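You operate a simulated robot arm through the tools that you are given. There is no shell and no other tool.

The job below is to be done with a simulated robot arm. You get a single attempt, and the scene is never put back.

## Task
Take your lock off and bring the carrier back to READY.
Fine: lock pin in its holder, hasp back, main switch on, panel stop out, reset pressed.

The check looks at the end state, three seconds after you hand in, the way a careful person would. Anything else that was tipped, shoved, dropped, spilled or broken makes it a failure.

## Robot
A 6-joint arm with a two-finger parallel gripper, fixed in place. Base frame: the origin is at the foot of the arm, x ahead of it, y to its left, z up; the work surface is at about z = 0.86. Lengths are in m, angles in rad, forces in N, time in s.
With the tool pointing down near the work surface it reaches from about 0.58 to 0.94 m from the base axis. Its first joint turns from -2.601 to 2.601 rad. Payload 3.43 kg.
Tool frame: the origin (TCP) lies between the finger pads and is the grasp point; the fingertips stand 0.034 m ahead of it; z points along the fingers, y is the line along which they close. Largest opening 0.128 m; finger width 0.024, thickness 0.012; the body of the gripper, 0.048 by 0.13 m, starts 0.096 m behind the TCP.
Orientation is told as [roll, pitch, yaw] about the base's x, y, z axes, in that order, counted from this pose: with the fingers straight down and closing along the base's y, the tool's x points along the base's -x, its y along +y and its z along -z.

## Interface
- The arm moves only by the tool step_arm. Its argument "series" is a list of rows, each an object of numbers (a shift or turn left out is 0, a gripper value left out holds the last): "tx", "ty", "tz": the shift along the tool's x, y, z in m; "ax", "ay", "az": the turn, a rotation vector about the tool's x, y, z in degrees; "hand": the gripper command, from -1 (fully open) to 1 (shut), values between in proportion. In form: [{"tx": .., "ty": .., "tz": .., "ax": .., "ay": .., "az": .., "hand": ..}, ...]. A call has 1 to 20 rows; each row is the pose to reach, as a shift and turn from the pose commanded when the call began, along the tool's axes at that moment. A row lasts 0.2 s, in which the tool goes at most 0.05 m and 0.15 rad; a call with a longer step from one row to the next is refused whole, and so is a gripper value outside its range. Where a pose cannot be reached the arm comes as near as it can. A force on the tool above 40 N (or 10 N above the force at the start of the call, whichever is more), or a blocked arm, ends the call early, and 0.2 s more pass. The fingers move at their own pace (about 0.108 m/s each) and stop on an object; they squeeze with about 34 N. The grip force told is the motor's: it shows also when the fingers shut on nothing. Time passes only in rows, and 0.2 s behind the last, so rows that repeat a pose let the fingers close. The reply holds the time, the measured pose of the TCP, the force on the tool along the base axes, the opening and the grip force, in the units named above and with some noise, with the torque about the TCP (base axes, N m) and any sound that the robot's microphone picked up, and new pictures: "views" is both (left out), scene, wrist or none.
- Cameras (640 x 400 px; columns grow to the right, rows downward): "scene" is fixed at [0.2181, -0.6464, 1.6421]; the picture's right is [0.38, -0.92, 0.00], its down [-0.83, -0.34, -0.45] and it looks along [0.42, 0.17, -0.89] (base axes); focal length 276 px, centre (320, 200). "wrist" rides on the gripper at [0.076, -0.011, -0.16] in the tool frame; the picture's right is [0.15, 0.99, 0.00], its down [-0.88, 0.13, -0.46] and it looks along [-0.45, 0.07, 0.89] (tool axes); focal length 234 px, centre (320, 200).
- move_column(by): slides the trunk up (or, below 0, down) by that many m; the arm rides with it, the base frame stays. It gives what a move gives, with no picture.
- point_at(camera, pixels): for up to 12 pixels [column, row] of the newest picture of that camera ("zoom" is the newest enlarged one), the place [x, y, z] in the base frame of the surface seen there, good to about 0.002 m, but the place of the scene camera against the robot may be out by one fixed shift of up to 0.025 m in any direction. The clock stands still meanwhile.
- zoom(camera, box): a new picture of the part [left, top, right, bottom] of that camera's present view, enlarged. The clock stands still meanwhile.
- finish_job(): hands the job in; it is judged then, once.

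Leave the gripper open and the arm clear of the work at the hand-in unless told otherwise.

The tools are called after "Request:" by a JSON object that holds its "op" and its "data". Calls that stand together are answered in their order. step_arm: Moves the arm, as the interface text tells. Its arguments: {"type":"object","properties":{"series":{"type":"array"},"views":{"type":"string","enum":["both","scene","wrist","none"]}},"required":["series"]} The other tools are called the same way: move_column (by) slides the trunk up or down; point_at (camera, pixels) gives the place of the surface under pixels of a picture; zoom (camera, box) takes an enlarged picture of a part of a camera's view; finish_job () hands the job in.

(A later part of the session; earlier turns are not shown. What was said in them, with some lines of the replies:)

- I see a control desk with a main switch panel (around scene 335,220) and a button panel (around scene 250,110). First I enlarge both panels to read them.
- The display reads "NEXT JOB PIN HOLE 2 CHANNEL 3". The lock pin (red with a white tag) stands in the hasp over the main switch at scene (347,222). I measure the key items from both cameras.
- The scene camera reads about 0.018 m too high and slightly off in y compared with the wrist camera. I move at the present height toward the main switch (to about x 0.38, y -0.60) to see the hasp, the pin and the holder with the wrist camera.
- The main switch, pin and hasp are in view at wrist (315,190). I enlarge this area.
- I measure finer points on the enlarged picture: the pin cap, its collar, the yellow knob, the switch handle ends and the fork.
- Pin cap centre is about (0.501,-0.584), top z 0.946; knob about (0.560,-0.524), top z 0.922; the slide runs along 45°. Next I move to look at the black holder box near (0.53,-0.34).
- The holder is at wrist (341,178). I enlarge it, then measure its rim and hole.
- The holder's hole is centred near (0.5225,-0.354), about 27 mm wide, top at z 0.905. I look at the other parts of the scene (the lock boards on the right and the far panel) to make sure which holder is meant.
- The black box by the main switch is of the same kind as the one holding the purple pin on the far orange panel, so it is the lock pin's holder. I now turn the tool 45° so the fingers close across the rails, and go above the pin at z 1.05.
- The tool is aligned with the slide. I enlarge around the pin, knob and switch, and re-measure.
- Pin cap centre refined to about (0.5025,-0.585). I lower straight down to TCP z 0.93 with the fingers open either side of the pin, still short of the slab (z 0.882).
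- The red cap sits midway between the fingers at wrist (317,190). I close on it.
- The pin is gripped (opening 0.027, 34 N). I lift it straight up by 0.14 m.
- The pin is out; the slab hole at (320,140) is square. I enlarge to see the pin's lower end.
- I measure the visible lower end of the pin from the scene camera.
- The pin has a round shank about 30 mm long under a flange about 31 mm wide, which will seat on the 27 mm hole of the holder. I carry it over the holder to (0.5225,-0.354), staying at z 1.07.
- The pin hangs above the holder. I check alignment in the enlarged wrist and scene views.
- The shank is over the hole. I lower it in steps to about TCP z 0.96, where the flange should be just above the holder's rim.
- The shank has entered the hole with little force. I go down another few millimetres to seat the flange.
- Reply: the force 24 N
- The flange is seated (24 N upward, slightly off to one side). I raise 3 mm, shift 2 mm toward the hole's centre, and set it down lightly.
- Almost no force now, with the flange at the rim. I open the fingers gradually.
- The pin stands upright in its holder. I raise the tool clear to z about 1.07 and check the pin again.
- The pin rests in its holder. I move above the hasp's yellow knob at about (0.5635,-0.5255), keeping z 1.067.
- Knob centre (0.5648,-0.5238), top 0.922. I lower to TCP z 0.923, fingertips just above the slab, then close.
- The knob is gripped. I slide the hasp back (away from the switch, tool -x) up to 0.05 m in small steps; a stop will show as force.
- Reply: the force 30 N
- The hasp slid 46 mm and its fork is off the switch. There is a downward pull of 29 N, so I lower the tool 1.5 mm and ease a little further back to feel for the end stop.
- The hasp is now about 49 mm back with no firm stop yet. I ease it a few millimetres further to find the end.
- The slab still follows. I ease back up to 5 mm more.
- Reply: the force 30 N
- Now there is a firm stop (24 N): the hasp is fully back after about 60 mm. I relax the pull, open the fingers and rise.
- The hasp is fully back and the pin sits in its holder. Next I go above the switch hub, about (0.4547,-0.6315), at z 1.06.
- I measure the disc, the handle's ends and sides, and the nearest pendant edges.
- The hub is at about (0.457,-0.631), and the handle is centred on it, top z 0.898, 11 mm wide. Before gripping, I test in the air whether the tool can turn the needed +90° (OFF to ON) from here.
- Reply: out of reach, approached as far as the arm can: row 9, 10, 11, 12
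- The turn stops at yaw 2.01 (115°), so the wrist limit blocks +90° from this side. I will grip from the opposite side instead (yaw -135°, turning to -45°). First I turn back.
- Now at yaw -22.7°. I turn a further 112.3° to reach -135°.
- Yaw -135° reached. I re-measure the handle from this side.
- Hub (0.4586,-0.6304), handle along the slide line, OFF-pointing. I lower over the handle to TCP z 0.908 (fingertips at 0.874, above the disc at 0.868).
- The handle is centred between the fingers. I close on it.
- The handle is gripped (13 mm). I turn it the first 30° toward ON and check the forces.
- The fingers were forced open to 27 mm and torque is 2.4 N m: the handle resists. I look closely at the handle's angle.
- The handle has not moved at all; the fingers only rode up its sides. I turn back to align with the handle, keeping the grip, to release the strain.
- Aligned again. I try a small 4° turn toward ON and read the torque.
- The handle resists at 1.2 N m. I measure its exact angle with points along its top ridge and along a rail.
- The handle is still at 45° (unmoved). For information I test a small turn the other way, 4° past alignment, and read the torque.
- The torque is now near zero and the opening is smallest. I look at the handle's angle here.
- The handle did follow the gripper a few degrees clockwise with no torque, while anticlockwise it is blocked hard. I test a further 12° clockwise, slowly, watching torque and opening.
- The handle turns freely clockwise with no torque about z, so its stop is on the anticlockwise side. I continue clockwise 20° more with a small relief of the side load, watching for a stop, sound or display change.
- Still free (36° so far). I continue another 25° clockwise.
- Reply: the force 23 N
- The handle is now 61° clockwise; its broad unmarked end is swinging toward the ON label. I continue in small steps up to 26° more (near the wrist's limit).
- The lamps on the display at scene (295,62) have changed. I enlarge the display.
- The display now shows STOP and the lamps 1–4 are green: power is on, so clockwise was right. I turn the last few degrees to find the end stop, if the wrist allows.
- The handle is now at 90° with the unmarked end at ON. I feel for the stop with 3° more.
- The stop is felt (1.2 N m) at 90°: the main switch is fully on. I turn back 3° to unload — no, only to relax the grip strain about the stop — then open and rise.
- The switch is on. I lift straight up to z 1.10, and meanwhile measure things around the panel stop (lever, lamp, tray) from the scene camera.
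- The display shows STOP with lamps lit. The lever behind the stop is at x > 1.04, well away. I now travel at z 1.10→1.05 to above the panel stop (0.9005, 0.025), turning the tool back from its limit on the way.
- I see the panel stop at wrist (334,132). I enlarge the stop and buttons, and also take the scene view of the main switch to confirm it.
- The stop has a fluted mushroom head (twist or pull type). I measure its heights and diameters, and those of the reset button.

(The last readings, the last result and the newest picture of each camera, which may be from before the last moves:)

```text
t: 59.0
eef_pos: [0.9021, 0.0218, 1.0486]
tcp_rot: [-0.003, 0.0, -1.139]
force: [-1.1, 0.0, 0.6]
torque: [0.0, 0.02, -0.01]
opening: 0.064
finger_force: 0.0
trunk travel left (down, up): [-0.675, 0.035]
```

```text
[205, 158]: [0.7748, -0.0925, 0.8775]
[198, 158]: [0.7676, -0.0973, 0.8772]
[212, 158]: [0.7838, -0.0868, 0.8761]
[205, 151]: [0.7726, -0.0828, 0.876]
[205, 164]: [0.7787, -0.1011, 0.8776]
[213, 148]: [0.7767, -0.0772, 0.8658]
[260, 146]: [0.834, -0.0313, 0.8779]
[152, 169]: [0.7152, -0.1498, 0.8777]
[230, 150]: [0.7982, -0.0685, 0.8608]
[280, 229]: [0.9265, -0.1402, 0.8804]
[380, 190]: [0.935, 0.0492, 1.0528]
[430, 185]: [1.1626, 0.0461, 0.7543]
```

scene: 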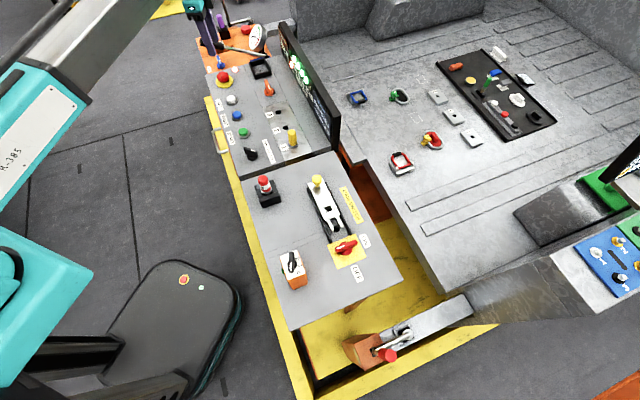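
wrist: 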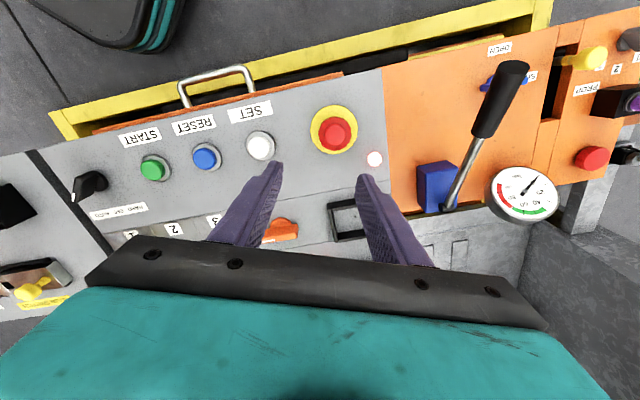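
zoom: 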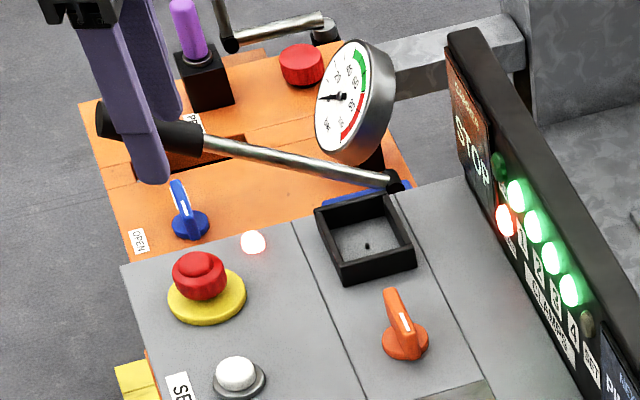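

The positions read here differ by about 13 mm in y from my first readings, perhaps because the arm was still settling. I hold still for two rows, take a fresh picture and also re-read the scene camera.

Request:
{"op": "step_arm", "data": {"series": [{"az": 0}, {"az": 0}, {"az": 0}], "views": "both"}}

Request:
{"op": "point_at", "data": {"camera": "wrist", "pixels": [[335, 135], [334, 152], [205, 158], [260, 146], [152, 169]]}}

Request:
{"op": "point_at", "data": {"camera": "scene", "pixels": [[237, 115], [232, 99], [244, 132], [222, 77], [290, 135]]}}

```text
t: 59.8
eef_pos: [0.9009, 0.021, 1.0491]
tcp_rot: [0.0, 0.0, -1.141]
force: [0.4, -1.1, 0.7]
torque: [0.02, -0.01, 0.03]
opening: 0.0638
finger_force: 0.1
trunk travel left (down, up): [-0.675, 0.035]
```

scene: 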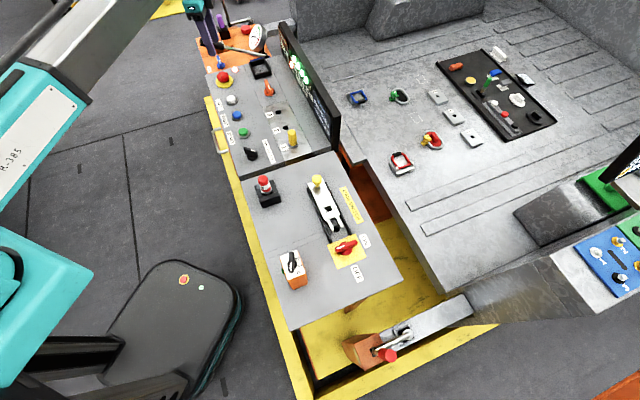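
wrist: 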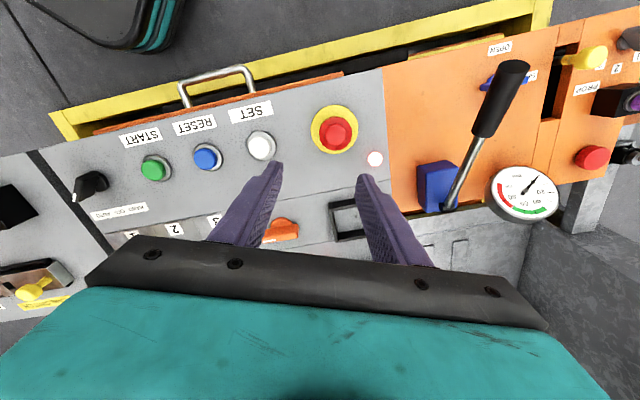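

```text
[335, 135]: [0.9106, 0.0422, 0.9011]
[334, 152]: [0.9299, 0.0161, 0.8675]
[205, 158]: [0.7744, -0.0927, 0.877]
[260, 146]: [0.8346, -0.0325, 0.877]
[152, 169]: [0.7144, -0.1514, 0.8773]
```

```text
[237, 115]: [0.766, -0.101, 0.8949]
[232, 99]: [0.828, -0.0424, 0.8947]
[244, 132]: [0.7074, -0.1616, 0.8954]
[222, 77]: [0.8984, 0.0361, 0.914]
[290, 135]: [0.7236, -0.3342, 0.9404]
```

Both cameras are steady but disagree by about 1 cm here, so I calibrate the scene camera's fixed shift on the main-switch plate (which I verified by touch) with enlarged pictures.

Request:
{"op": "zoom", "data": {"camera": "scene", "box": [310, 220, 390, 290]}}

```text
5.71 times, centred on (350, 255) of scene
```

zoom: 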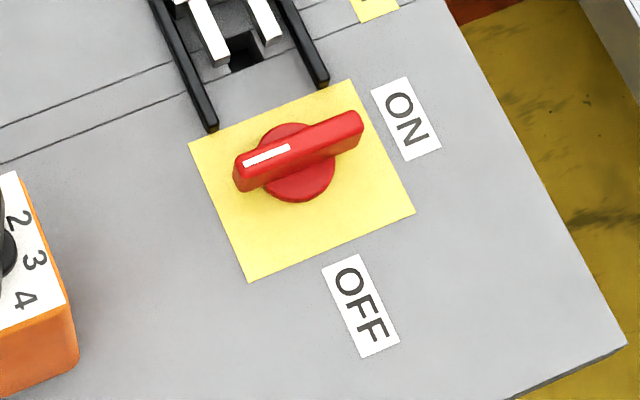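

Request:
{"op": "point_at", "data": {"camera": "zoom", "pixels": [[191, 145], [349, 82], [413, 212], [250, 279], [263, 170], [335, 175], [241, 160], [358, 122], [298, 150], [299, 198], [212, 127], [324, 84]]}}

Request:
{"op": "zoom", "data": {"camera": "scene", "box": [200, 60, 280, 140]}}

```text
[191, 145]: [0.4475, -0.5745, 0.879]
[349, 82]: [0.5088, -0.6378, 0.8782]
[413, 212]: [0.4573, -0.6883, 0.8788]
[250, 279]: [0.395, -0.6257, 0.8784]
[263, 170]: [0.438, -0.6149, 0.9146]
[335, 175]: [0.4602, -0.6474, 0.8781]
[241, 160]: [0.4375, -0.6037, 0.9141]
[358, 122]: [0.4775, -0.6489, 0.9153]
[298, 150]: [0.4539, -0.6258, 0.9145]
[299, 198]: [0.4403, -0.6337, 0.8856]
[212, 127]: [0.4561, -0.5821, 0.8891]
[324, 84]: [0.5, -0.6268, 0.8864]
```

```text
5.00 times, centred on (240, 100) of scene
```

zoom: 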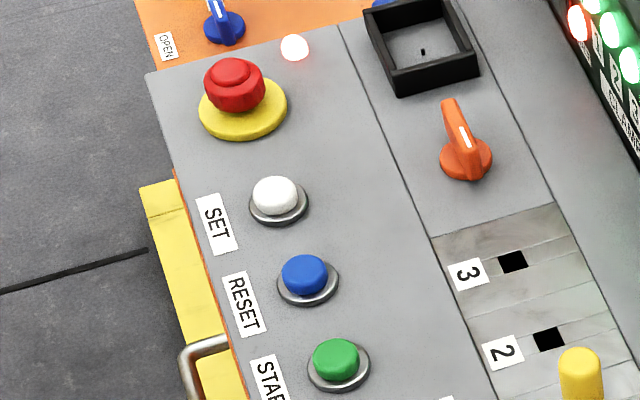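

The scene-to-robot correction is about (+0.002,-0.0035,-0.018). I now measure the stop and buttons in the enlarged scene picture.

Request:
{"op": "point_at", "data": {"camera": "zoom", "pixels": [[232, 72], [214, 75], [250, 68], [232, 90], [200, 108], [287, 108], [244, 139], [304, 270], [283, 275], [326, 268], [274, 193], [336, 356]]}}

Request:
{"op": "point_at", "data": {"camera": "zoom", "pixels": [[207, 85], [265, 85], [235, 108], [308, 284], [305, 304], [307, 289], [279, 287], [337, 285], [294, 48], [338, 391], [435, 235], [551, 204]]}}

```text
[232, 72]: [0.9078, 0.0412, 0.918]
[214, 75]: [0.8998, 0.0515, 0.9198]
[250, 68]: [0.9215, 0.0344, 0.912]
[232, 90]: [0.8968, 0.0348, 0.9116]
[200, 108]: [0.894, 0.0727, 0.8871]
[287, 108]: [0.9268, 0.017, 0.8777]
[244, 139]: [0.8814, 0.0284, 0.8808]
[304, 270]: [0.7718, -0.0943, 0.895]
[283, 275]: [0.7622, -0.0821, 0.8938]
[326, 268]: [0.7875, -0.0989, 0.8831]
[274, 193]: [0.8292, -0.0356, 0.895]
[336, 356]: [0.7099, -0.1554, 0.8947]
```

```text
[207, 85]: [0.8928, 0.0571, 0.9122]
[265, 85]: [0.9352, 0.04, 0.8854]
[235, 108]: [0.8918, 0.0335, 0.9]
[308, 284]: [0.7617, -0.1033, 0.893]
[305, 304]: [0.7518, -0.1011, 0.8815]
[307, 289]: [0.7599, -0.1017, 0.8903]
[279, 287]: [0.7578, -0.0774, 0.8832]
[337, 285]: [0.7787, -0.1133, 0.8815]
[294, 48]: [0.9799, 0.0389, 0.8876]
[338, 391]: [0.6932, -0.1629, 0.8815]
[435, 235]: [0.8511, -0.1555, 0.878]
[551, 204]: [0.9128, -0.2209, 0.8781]
```

Stop centre is about (0.910,0.040), head top z 0.900, about 40 mm wide. I move over it at z 1.0 with the fingers at 0.084 open and check the centring.

Request:
{"op": "step_arm", "data": {"series": [{"tx": 0.0067, "ty": 0.0078, "hand": -0.3}, {"tx": 0.0133, "ty": 0.0155, "tz": 0.02}, {"tx": 0.0133, "ty": 0.0155, "tz": 0.049}, {"tx": 0.0133, "ty": 0.0155, "tz": 0.049}], "views": "wrist"}}

Request:
{"op": "zoom", "data": {"camera": "wrist", "box": [240, 80, 400, 230]}}

```text
t: 60.8
eef_pos: [0.9093, 0.0406, 0.9989]
tcp_rot: [0.0, 0.0, -1.141]
force: [-0.1, -0.5, -0.2]
torque: [0.03, 0.0, -0.01]
opening: 0.0833
finger_force: 0.2
trunk travel left (down, up): [-0.675, 0.035]
```

wrist: 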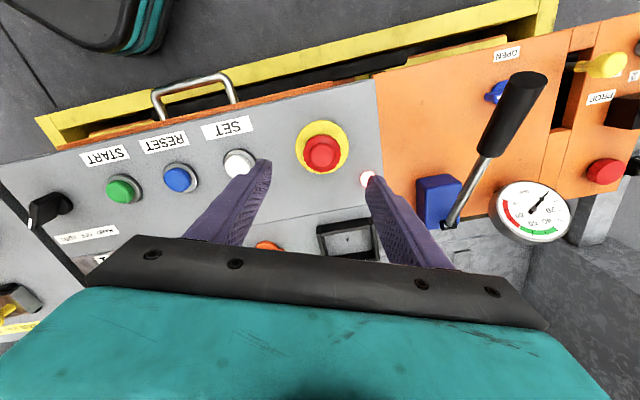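

```text
2.67 times, centred on (320, 155) of wrist
```

zoom: 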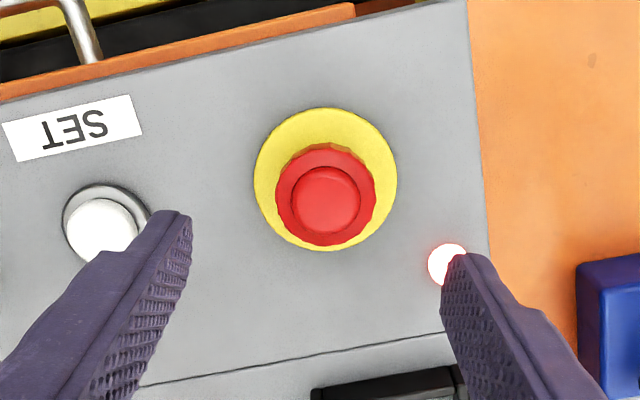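

Request:
{"op": "point_at", "data": {"camera": "zoom", "pixels": [[326, 199], [293, 199], [359, 199], [326, 170], [326, 230], [278, 205], [374, 195], [325, 148], [325, 243], [256, 180], [396, 180], [326, 110]]}}

Request:
{"op": "point_at", "data": {"camera": "wrist", "pixels": [[515, 80], [500, 140], [450, 215], [435, 200], [500, 90], [365, 178], [236, 163], [490, 150]]}}

```text
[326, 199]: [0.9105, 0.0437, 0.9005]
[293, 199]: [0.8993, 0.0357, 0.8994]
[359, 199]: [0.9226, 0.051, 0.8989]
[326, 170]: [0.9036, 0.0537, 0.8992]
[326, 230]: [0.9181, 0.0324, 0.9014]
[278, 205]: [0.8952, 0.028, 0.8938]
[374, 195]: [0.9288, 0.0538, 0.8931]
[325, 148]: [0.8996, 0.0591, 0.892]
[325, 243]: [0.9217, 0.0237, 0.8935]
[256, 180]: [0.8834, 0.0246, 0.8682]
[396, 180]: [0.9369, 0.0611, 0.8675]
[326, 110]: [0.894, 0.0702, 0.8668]
```

```text
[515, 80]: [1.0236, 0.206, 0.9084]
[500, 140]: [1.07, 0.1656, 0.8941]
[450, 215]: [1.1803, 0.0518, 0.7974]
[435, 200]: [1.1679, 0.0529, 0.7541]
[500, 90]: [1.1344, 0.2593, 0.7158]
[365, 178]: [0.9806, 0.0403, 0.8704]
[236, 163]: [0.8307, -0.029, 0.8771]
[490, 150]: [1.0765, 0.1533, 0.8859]
```

Centre confirmed at (0.911,0.0415). I lower to TCP z 0.910 around the head and close on it.

Request:
{"op": "step_arm", "data": {"series": [{"ty": 0.002, "tz": 0.035}, {"ty": 0.002, "tz": 0.065}, {"ty": 0.002, "tz": 0.089}, {"ty": 0.002, "tz": 0.089}, {"ty": 0.002, "tz": 0.089, "hand": 1}, {"ty": 0.002, "tz": 0.089, "hand": 1}, {"ty": 0.002, "tz": 0.089, "hand": 1}], "views": "wrist"}}

Request:
{"op": "zoom", "data": {"camera": "wrist", "box": [240, 110, 400, 250]}}

```text
t: 62.4
eef_pos: [0.9114, 0.0435, 0.9107]
tcp_rot: [0.0, -0.003, -1.14]
force: [18.6, 6.0, 3.6]
torque: [0.14, -0.27, 0.0]
opening: 0.0427
finger_force: 44.7
trunk travel left (down, up): [-0.675, 0.035]
```

wrist: 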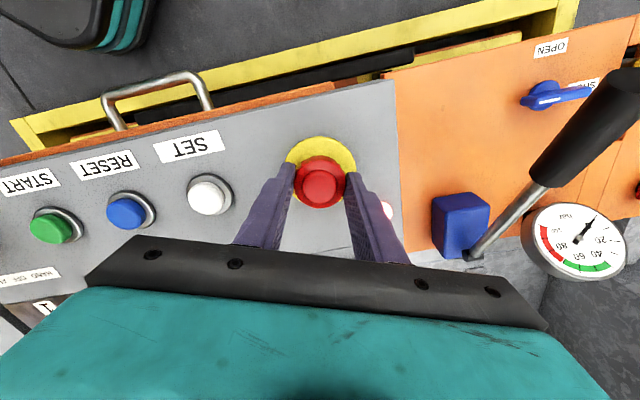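

```text
2.86 times, centred on (320, 180) of wrist
```

zoom: 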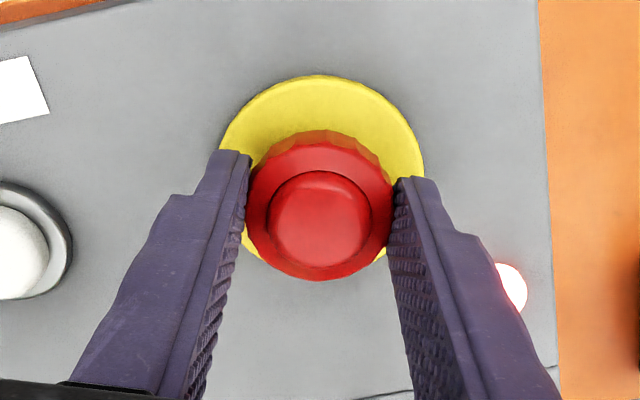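

The head is gripped (43 mm). I relieve the side load and try turning it clockwise up to 20°, watching torque.

Request:
{"op": "step_arm", "data": {"series": [{"ty": 0.001}, {"ty": 0.001, "az": 5}, {"ty": 0.001, "az": 10}, {"ty": 0.001, "az": 15}, {"ty": 0.001, "az": 20}, {"ty": 0.001, "az": 20}], "views": "both"}}

Request:
{"op": "zoom", "data": {"camera": "wrist", "box": [240, 110, 400, 250]}}

```text
t: 63.8
eef_pos: [0.9127, 0.0438, 0.9093]
tcp_rot: [0.0, -0.002, -1.492]
force: [16.4, 1.7, 8.0]
torque: [-0.03, -0.31, 0.02]
opening: 0.0429
finger_force: 45.2
trunk travel left (down, up): [-0.675, 0.035]
```

scene: 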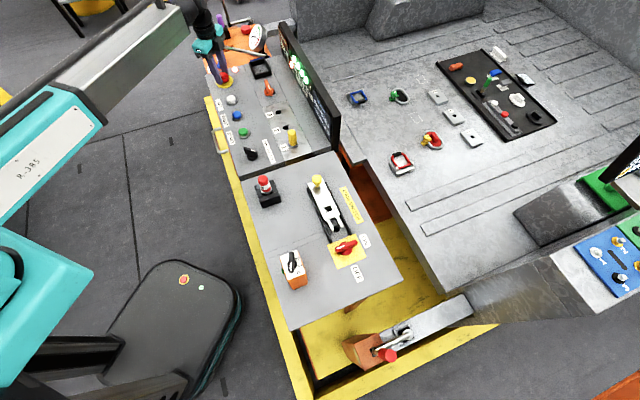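
wrist: 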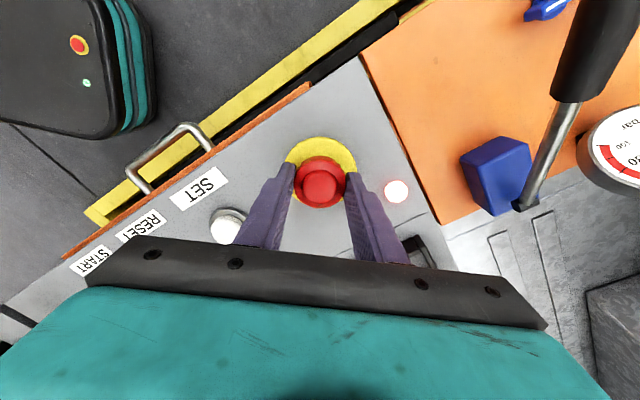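

```text
2.86 times, centred on (320, 180) of wrist
```

zoom: 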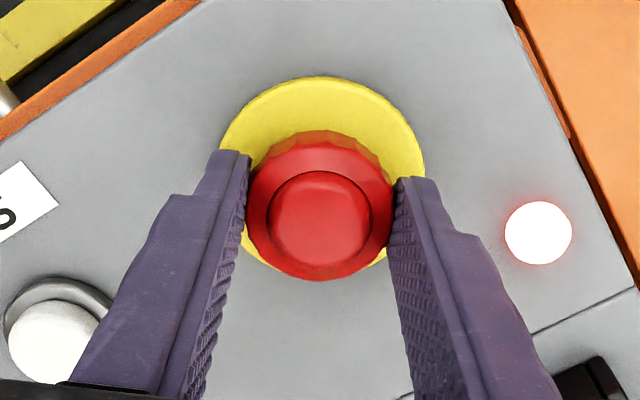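

The head turns with the gripper at almost no torque. I continue clockwise another 25°, relieving the side load.

Request:
{"op": "step_arm", "data": {"series": [{"ty": 0.001}, {"ty": 0.001, "az": 6}, {"ty": 0.001, "az": 12}, {"ty": 0.001, "az": 18}, {"ty": 0.001, "az": 25}, {"ty": 0.001, "az": 25}], "views": "wrist"}}

Request:
{"op": "zoom", "data": {"camera": "scene", "box": [195, 20, 345, 140]}}

Request:
{"op": "zoom", "data": {"camera": "wrist", "box": [240, 110, 400, 250]}}

```text
t: 65.2
eef_pos: [0.9129, 0.0442, 0.9095]
tcp_rot: [-0.001, -0.002, -1.929]
force: [14.2, -0.1, 8.9]
torque: [-0.03, -0.29, -0.01]
opening: 0.0432
finger_force: 45.2
trunk travel left (down, up): [-0.675, 0.035]
```

wrist: 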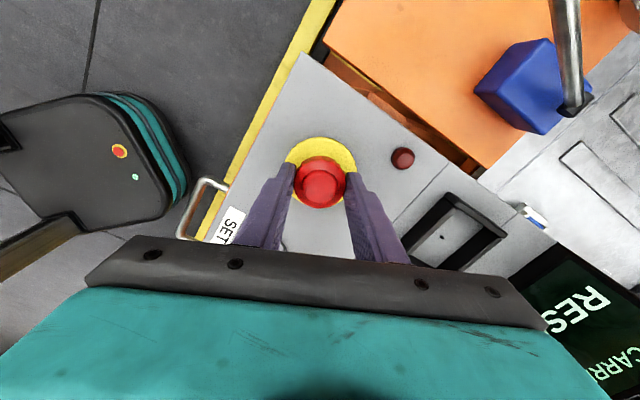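

```text
3.33 times, centred on (270, 80) of scene
```

zoom: 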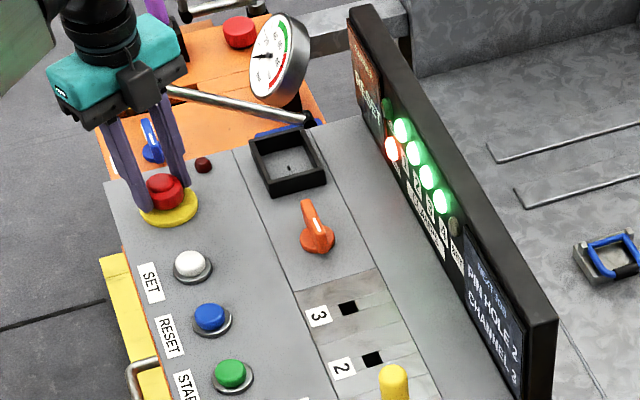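

```text
2.86 times, centred on (320, 180) of wrist
```

zoom: 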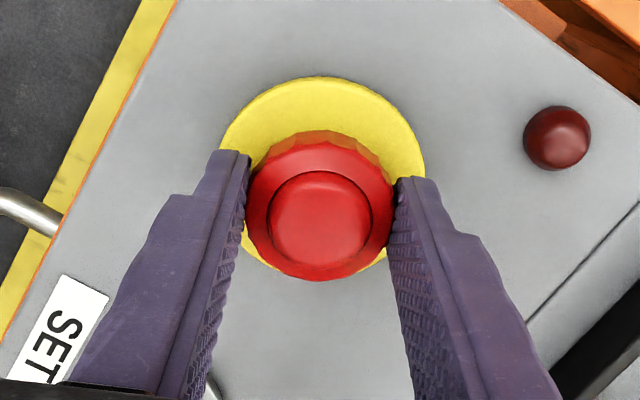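

The stop's lamp has gone out and the display now reads RESET: the stop has released. I open the fingers and lift straight up.

Request:
{"op": "step_arm", "data": {"series": [{"hand": 0.2}, {"hand": 0}, {"hand": -0.2}, {"hand": -0.2}, {"tz": -0.04, "hand": -0.2}, {"tz": -0.08, "hand": -0.2}, {"tz": -0.12, "hand": -0.2}, {"tz": -0.12, "hand": -0.2}], "views": "both"}}

Request:
{"op": "zoom", "data": {"camera": "wrist", "box": [240, 80, 400, 230]}}

Request:
{"op": "zoom", "data": {"camera": "scene", "box": [195, 20, 345, 140]}}

```text
t: 67.0
eef_pos: [0.9136, 0.043, 1.0283]
tcp_rot: [-0.001, -0.001, -1.926]
force: [-0.1, 1.2, 0.4]
torque: [0.01, 0.01, 0.01]
opening: 0.077
finger_force: 0.1
trunk travel left (down, up): [-0.675, 0.035]
```

scene: 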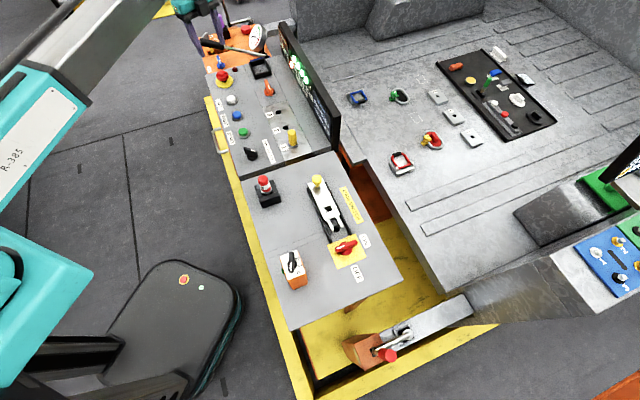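
wrist: 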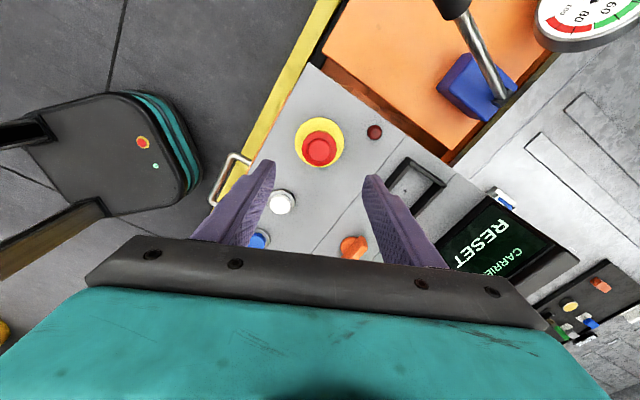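

```text
2.67 times, centred on (320, 155) of wrist
```

zoom: 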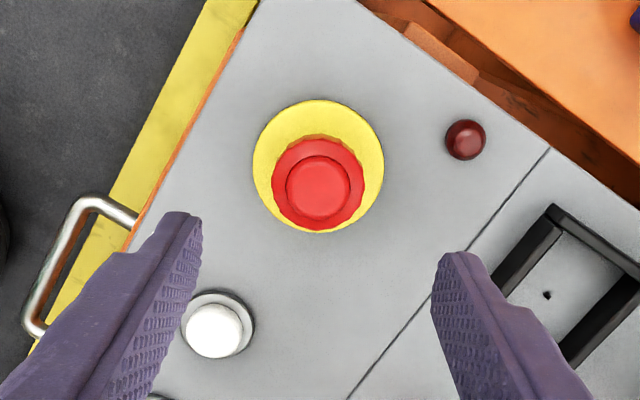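

```text
3.33 times, centred on (270, 80) of scene
```

zoom: 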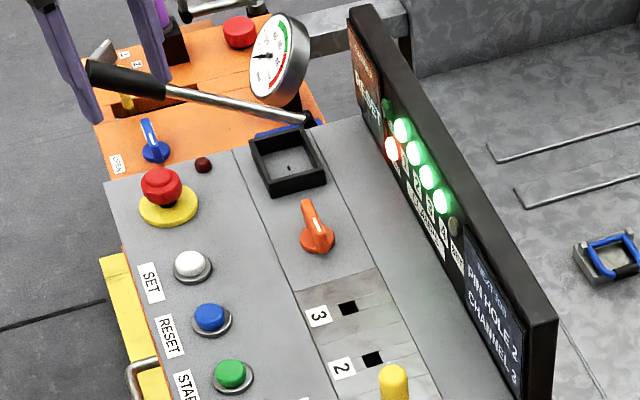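

The stop is out (stem visible) and its lamp is dark; the display asks RESET. I go above the blue RESET button, near (0.772,-0.0975), turning to yaw -45° and closing the fingers.

Request:
{"op": "step_arm", "data": {"series": [{"tx": -0.0226, "ty": -0.0105, "az": -8.17}, {"tx": -0.0452, "ty": -0.021, "az": -16.3}, {"tx": -0.0679, "ty": -0.0315, "az": -24.5}, {"tx": -0.0905, "ty": -0.042, "az": -32.7}, {"tx": -0.1131, "ty": -0.0524, "az": -40.8, "hand": 1}, {"tx": -0.1357, "ty": -0.0629, "az": -49.0, "hand": 1}, {"tx": -0.1584, "ty": -0.0734, "az": -57.2, "hand": 1}, {"tx": -0.181, "ty": -0.0839, "az": -65.35, "hand": 1}, {"tx": -0.181, "ty": -0.0839, "az": -65.35, "hand": 1}, {"tx": -0.181, "ty": -0.0839, "az": -65.35, "hand": 1}], "views": "wrist"}}

Request:
{"op": "zoom", "data": {"camera": "wrist", "box": [240, 80, 400, 230]}}

```text
t: 69.2
eef_pos: [0.7686, -0.0974, 1.0311]
tcp_rot: [-0.002, 0.001, -0.785]
force: [0.5, 0.4, 0.3]
torque: [0.0, -0.02, 0.03]
opening: 0.0
finger_force: 33.4
trunk travel left (down, up): [-0.675, 0.035]
```

wrist: 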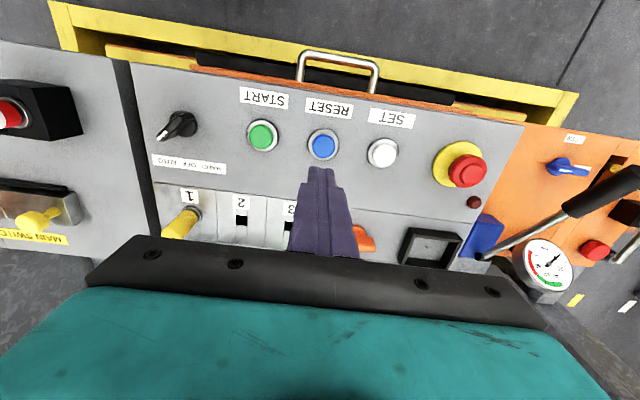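

```text
2.67 times, centred on (320, 155) of wrist
```

zoom: 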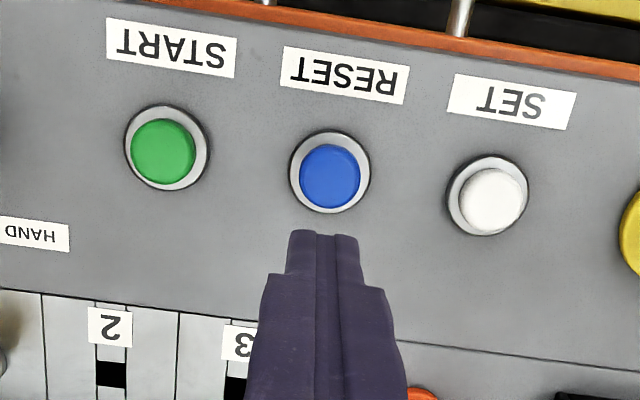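

Request:
{"op": "point_at", "data": {"camera": "zoom", "pixels": [[330, 175], [302, 172], [358, 178], [330, 147], [330, 205], [290, 172], [369, 176], [330, 132], [330, 212], [322, 240]]}}

```text
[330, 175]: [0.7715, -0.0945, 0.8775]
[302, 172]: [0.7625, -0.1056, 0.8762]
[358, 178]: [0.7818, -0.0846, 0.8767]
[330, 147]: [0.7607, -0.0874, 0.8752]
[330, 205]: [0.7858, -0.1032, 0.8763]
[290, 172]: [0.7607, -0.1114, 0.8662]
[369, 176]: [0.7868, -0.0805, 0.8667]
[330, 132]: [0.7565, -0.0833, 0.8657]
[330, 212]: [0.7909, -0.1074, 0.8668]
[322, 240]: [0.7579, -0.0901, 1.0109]
```

The RESET centre is (0.7727,-0.0952), top z 0.8775. I centre and lower the closed fingertips to about 5 mm above it.

Request:
{"op": "step_arm", "data": {"series": [{"tx": -0.001, "ty": 0.004, "tz": 0.035}, {"tx": -0.001, "ty": 0.004, "tz": 0.075}, {"tx": -0.001, "ty": 0.004, "tz": 0.105}, {"tx": -0.001, "ty": 0.004, "tz": 0.114}, {"tx": -0.001, "ty": 0.004, "tz": 0.114}], "views": "wrist"}}

Request:
{"op": "zoom", "data": {"camera": "wrist", "box": [260, 110, 380, 230]}}

```text
t: 70.4
eef_pos: [0.7722, -0.096, 0.9146]
tcp_rot: [-0.001, 0.001, -0.786]
force: [0.6, -0.6, 0.0]
torque: [-0.01, 0.01, -0.01]
opening: 0.0
finger_force: 33.3
trunk travel left (down, up): [-0.675, 0.035]
```

wrist: 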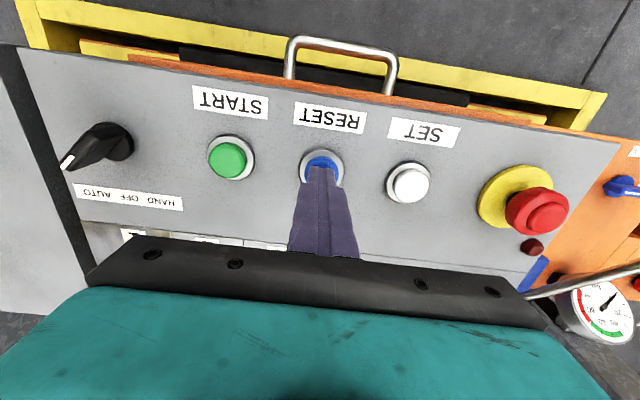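

```text
3.33 times, centred on (320, 170) of wrist
```

zoom: 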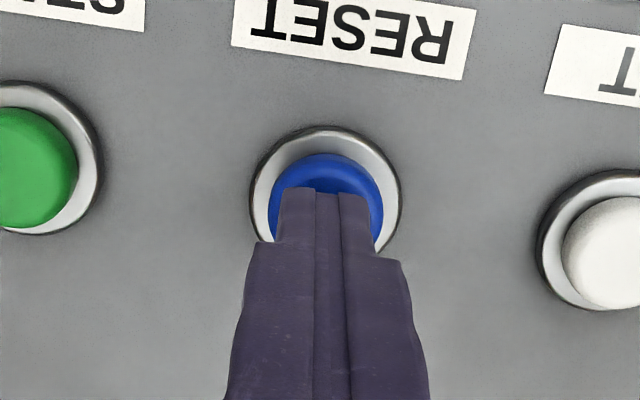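

The fingertips are over the blue button. I press down in 1–2 mm steps to 8 mm, hold briefly, then release upward.

Request:
{"op": "step_arm", "data": {"series": [{"tz": 0.002}, {"tz": 0.004}, {"tz": 0.006}, {"tz": 0.008}, {"tz": 0.008}], "views": "both"}}

Request:
{"op": "zoom", "data": {"camera": "scene", "box": [255, 20, 345, 140]}}

```text
t: 71.6
eef_pos: [0.7739, -0.0948, 0.9061]
tcp_rot: [0.0, -0.001, -0.787]
force: [-0.8, -1.2, 3.6]
torque: [-0.04, 0.03, 0.02]
opening: 0.0001
finger_force: 32.5
trunk travel left (down, up): [-0.675, 0.035]
heard: click
```

scene: 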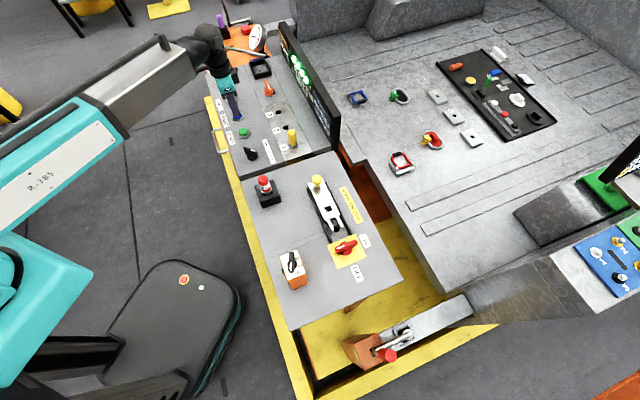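
wrist: 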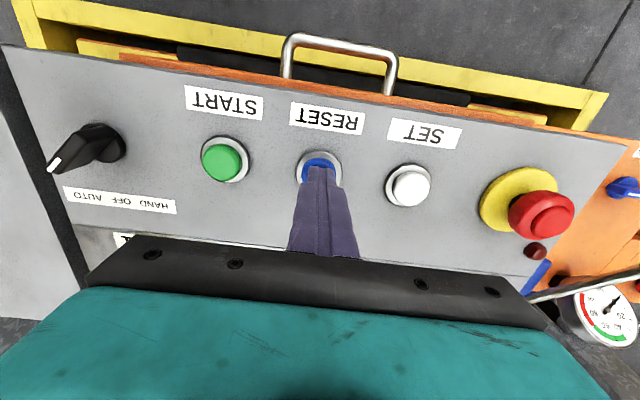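

```text
3.33 times, centred on (300, 80) of scene
```

zoom: 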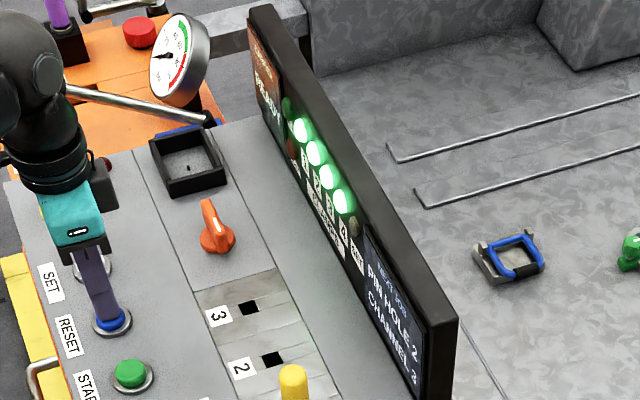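

A click was heard and the red lamp went out; the display text has changed. I release the button by lifting straight up and read the display.

Request:
{"op": "step_arm", "data": {"series": [{"tz": -0.02}, {"tz": -0.06}, {"tz": -0.1}, {"tz": -0.14}, {"tz": -0.18}, {"tz": -0.2}, {"tz": -0.2}], "views": "both"}}

Request:
{"op": "zoom", "data": {"camera": "scene", "box": [255, 20, 345, 140]}}

Request:
{"op": "zoom", "data": {"camera": "scene", "box": [275, 20, 315, 70]}}

```text
t: 73.2
eef_pos: [0.7736, -0.0937, 1.1072]
tcp_rot: [-0.002, 0.001, -0.787]
force: [0.2, 0.3, -0.7]
torque: [0.01, 0.01, 0.01]
opening: 0.0
finger_force: 32.7
trunk travel left (down, up): [-0.675, 0.035]
```

scene: 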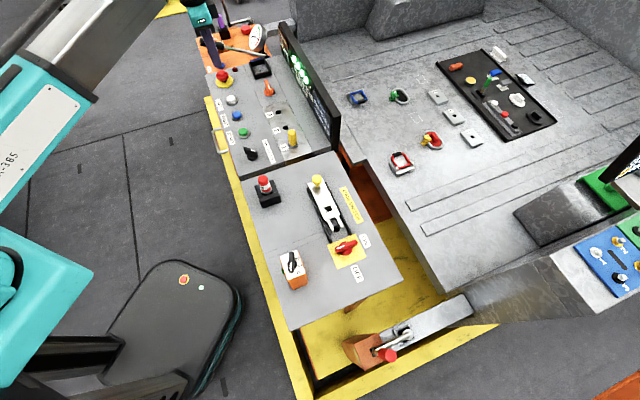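
wrist: 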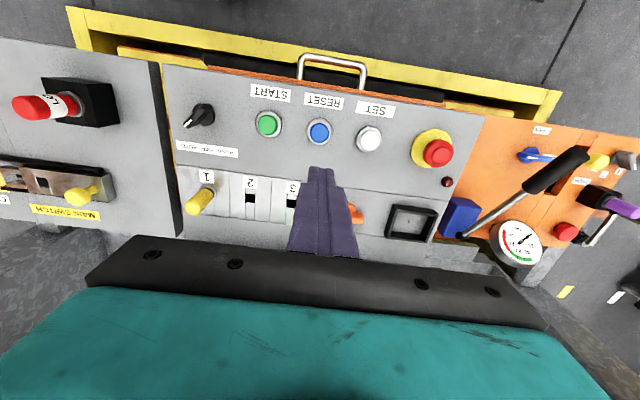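

```text
3.33 times, centred on (300, 80) of scene
```

zoom: 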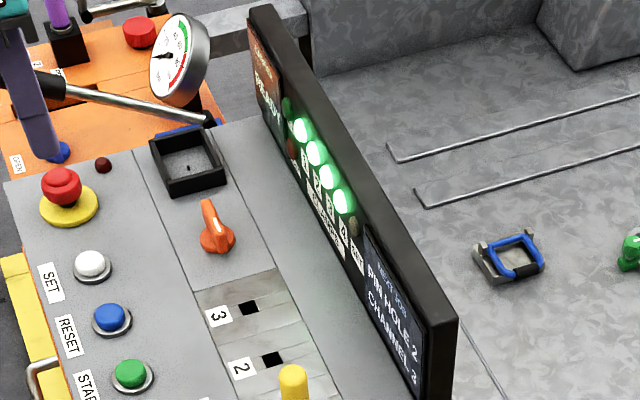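

```text
8.00 times, centred on (295, 45) of scene
```

zoom: 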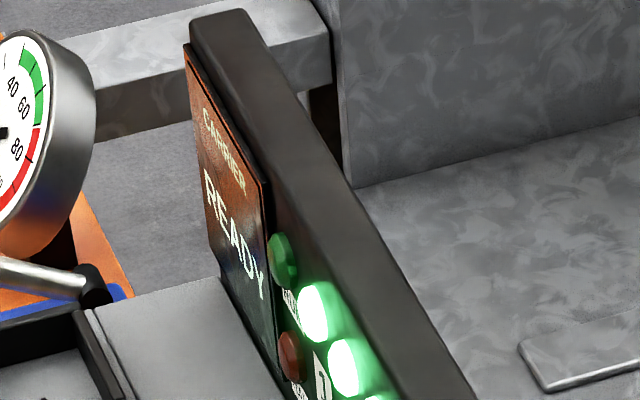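

The display reads CARRIER READY. I open the gripper and raise/withdraw the arm clear of the panel, then do a final check of pin, hasp and switch.

Request:
{"op": "step_arm", "data": {"series": [{"tz": -0.03, "hand": -1}, {"tz": -0.06, "hand": -1}, {"tz": -0.09, "tx": 0.02, "ty": -0.02, "hand": -1}, {"tz": -0.1, "tx": 0.04, "ty": -0.05, "hand": -1}, {"tz": -0.1, "tx": 0.06, "ty": -0.08, "hand": -1}, {"tz": -0.1, "tx": 0.06, "ty": -0.08, "hand": -1}, {"tz": -0.1, "tx": 0.06, "ty": -0.08, "hand": -1}], "views": "both"}}

Request:
{"op": "zoom", "data": {"camera": "scene", "box": [240, 150, 400, 310]}}

Request:
{"op": "zoom", "data": {"camera": "scene", "box": [245, 165, 290, 215]}}

Request:
{"op": "zoom", "data": {"camera": "scene", "box": [195, 20, 345, 140]}}

```text
t: 74.0
eef_pos: [0.7616, -0.0959, 1.1829]
tcp_rot: [0.006, -0.015, -0.794]
force: [8.9, -1.3, -15.5]
torque: [-0.22, 0.35, -0.2]
opening: 0.1281
finger_force: 0.0
trunk travel left (down, up): [-0.675, 0.035]
stopped in row 3: the force on the tool passed its limit at 77 N (the readings are from after the stop); the commanded pose is now the measured one
```

scene: 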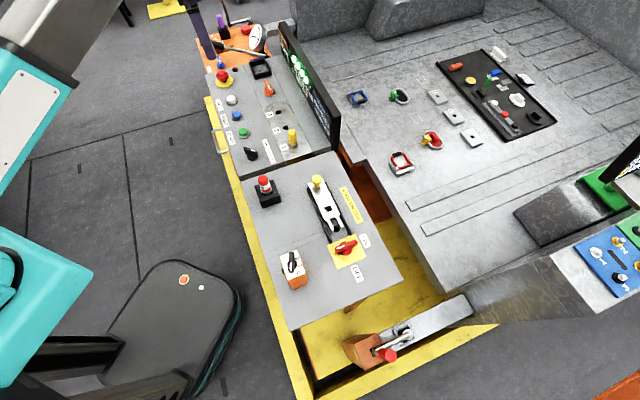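
wrist: 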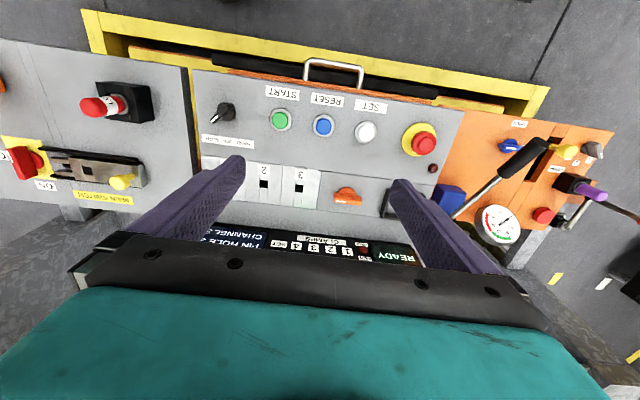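

```text
2.50 times, centred on (320, 230) of scene
```

zoom: 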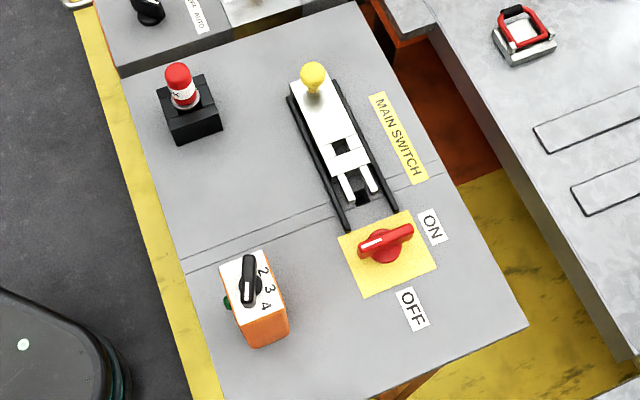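

```text
8.00 times, centred on (268, 190) of scene
```

zoom: 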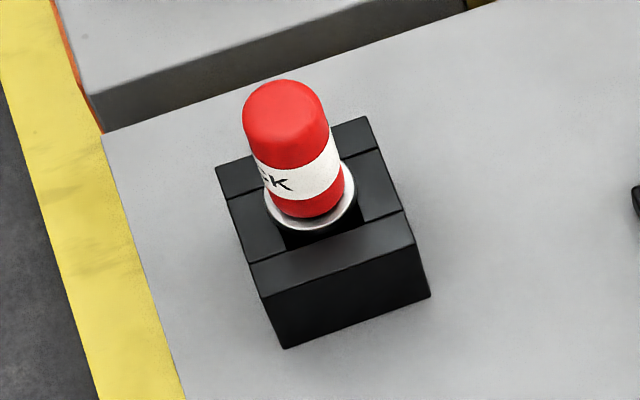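

```text
3.33 times, centred on (270, 80) of scene
```

zoom: 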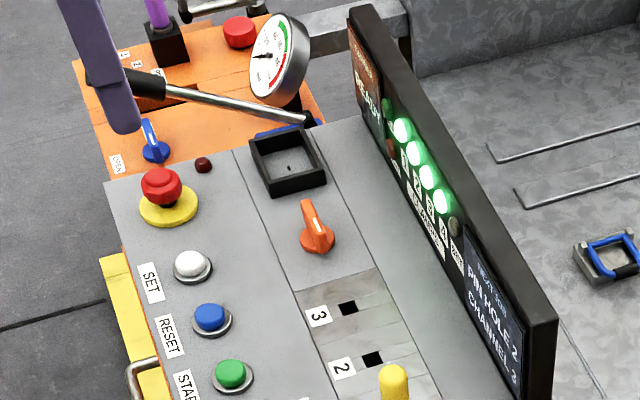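

Everything looks right, but while rising the tool met 77 N of resistance at z 1.18 in what looks like free air, perhaps the arm touching itself. I back down 3 cm and read the force.

Request:
{"op": "step_arm", "data": {"series": [{"tz": 0.01}, {"tz": 0.02}, {"tz": 0.03}, {"tz": 0.03}], "views": "both"}}

```text
t: 75.0
eef_pos: [0.761, -0.0965, 1.1529]
tcp_rot: [0.004, -0.012, -0.791]
force: [-0.2, -0.2, 0.0]
torque: [0.0, -0.05, -0.01]
opening: 0.128
finger_force: 0.0
trunk travel left (down, up): [-0.675, 0.035]
```

scene: 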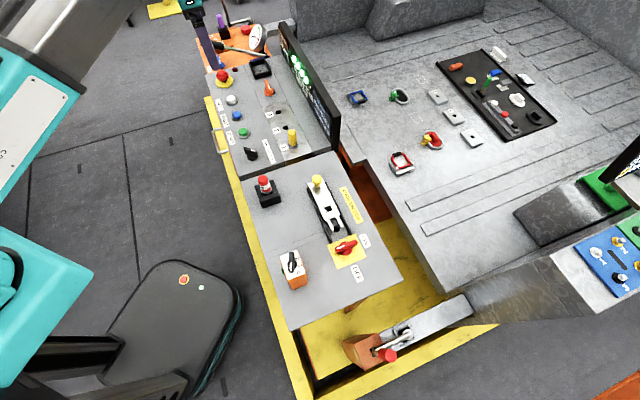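
wrist: 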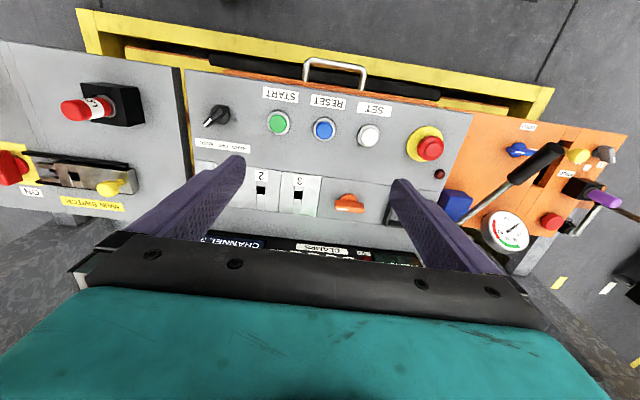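

The force is gone here; the tool hovers 25 cm above the panel with the gripper open. I do a last check of the pin height, the hasp position and the READY display.

Request:
{"op": "zoom", "data": {"camera": "scene", "box": [275, 20, 315, 70]}}

Request:
{"op": "point_at", "data": {"camera": "scene", "pixels": [[264, 178], [266, 190], [317, 178], [259, 195], [345, 246], [222, 72], [224, 87]]}}

Request:
{"op": "zoom", "data": {"camera": "wrist", "box": [0, 60, 200, 220]}}

```text
8.00 times, centred on (295, 45) of scene
```

zoom: 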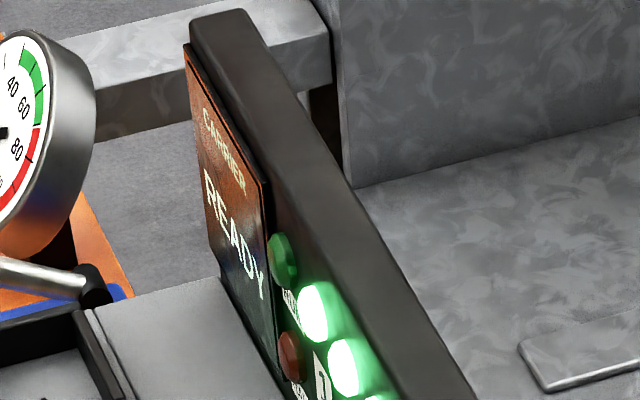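

```text
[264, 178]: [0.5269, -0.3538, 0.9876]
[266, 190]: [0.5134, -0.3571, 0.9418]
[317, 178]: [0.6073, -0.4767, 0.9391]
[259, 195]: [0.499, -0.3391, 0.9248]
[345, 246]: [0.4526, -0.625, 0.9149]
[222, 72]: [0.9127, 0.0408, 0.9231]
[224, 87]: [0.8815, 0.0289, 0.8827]
```

```text
2.50 times, centred on (100, 140) of wrist
```

zoom: 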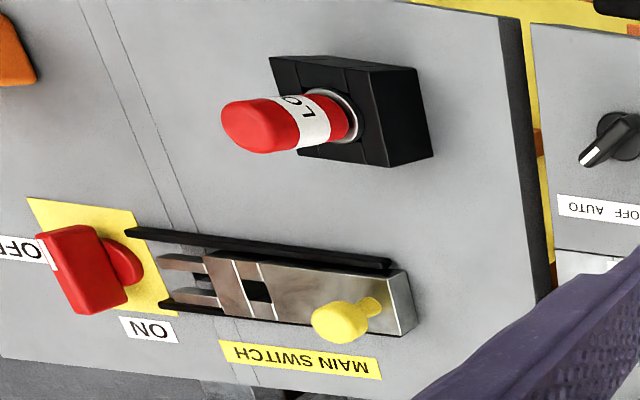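

The display reads CARRIER READY. The lock pin is upright and seated in its holder, with its top at z 0.97 as expected. The hasp is fully back, the main switch is at its ON stop, the panel stop is out, and RESET has been pressed and released. The gripper is open and clear above the panel, so I hand the job in.

Request:
{"op": "finish_job", "data": {}}

```text
The job is handed in.
```

The lock is off and the display reads CARRIER READY; I've handed the job in.

- **Lock pin:** upright and seated in the black holder by the main switch.
- **Hasp:** slid back about 60 mm to its end stop.
- **Main switch:** on, turned 90° to its stop. It turns clockwise only, so the unmarked end of the handle points at ON and the white mark points away from it. The display lit up as it came round.
- **Panel stop:** twisted clockwise to release. It is out and its lamp is dark.
- **Reset:** pressed once with a click, and the display changed to READY.

Two moments met unexpected force:

- **Main switch, first try:** I turned it the wrong way, up to about 2.4 N m. The handle did not move and shows no damage.
- **Final lift:** the tool hit 77 N of resistance in clear air at z 1.18. I backed down 3 cm and the force went away. I did not find the cause, possibly the arm touching itself. Nothing in the pictures afterwards looked moved.

The arm was left about 25 cm above the button panel with the gripper open.
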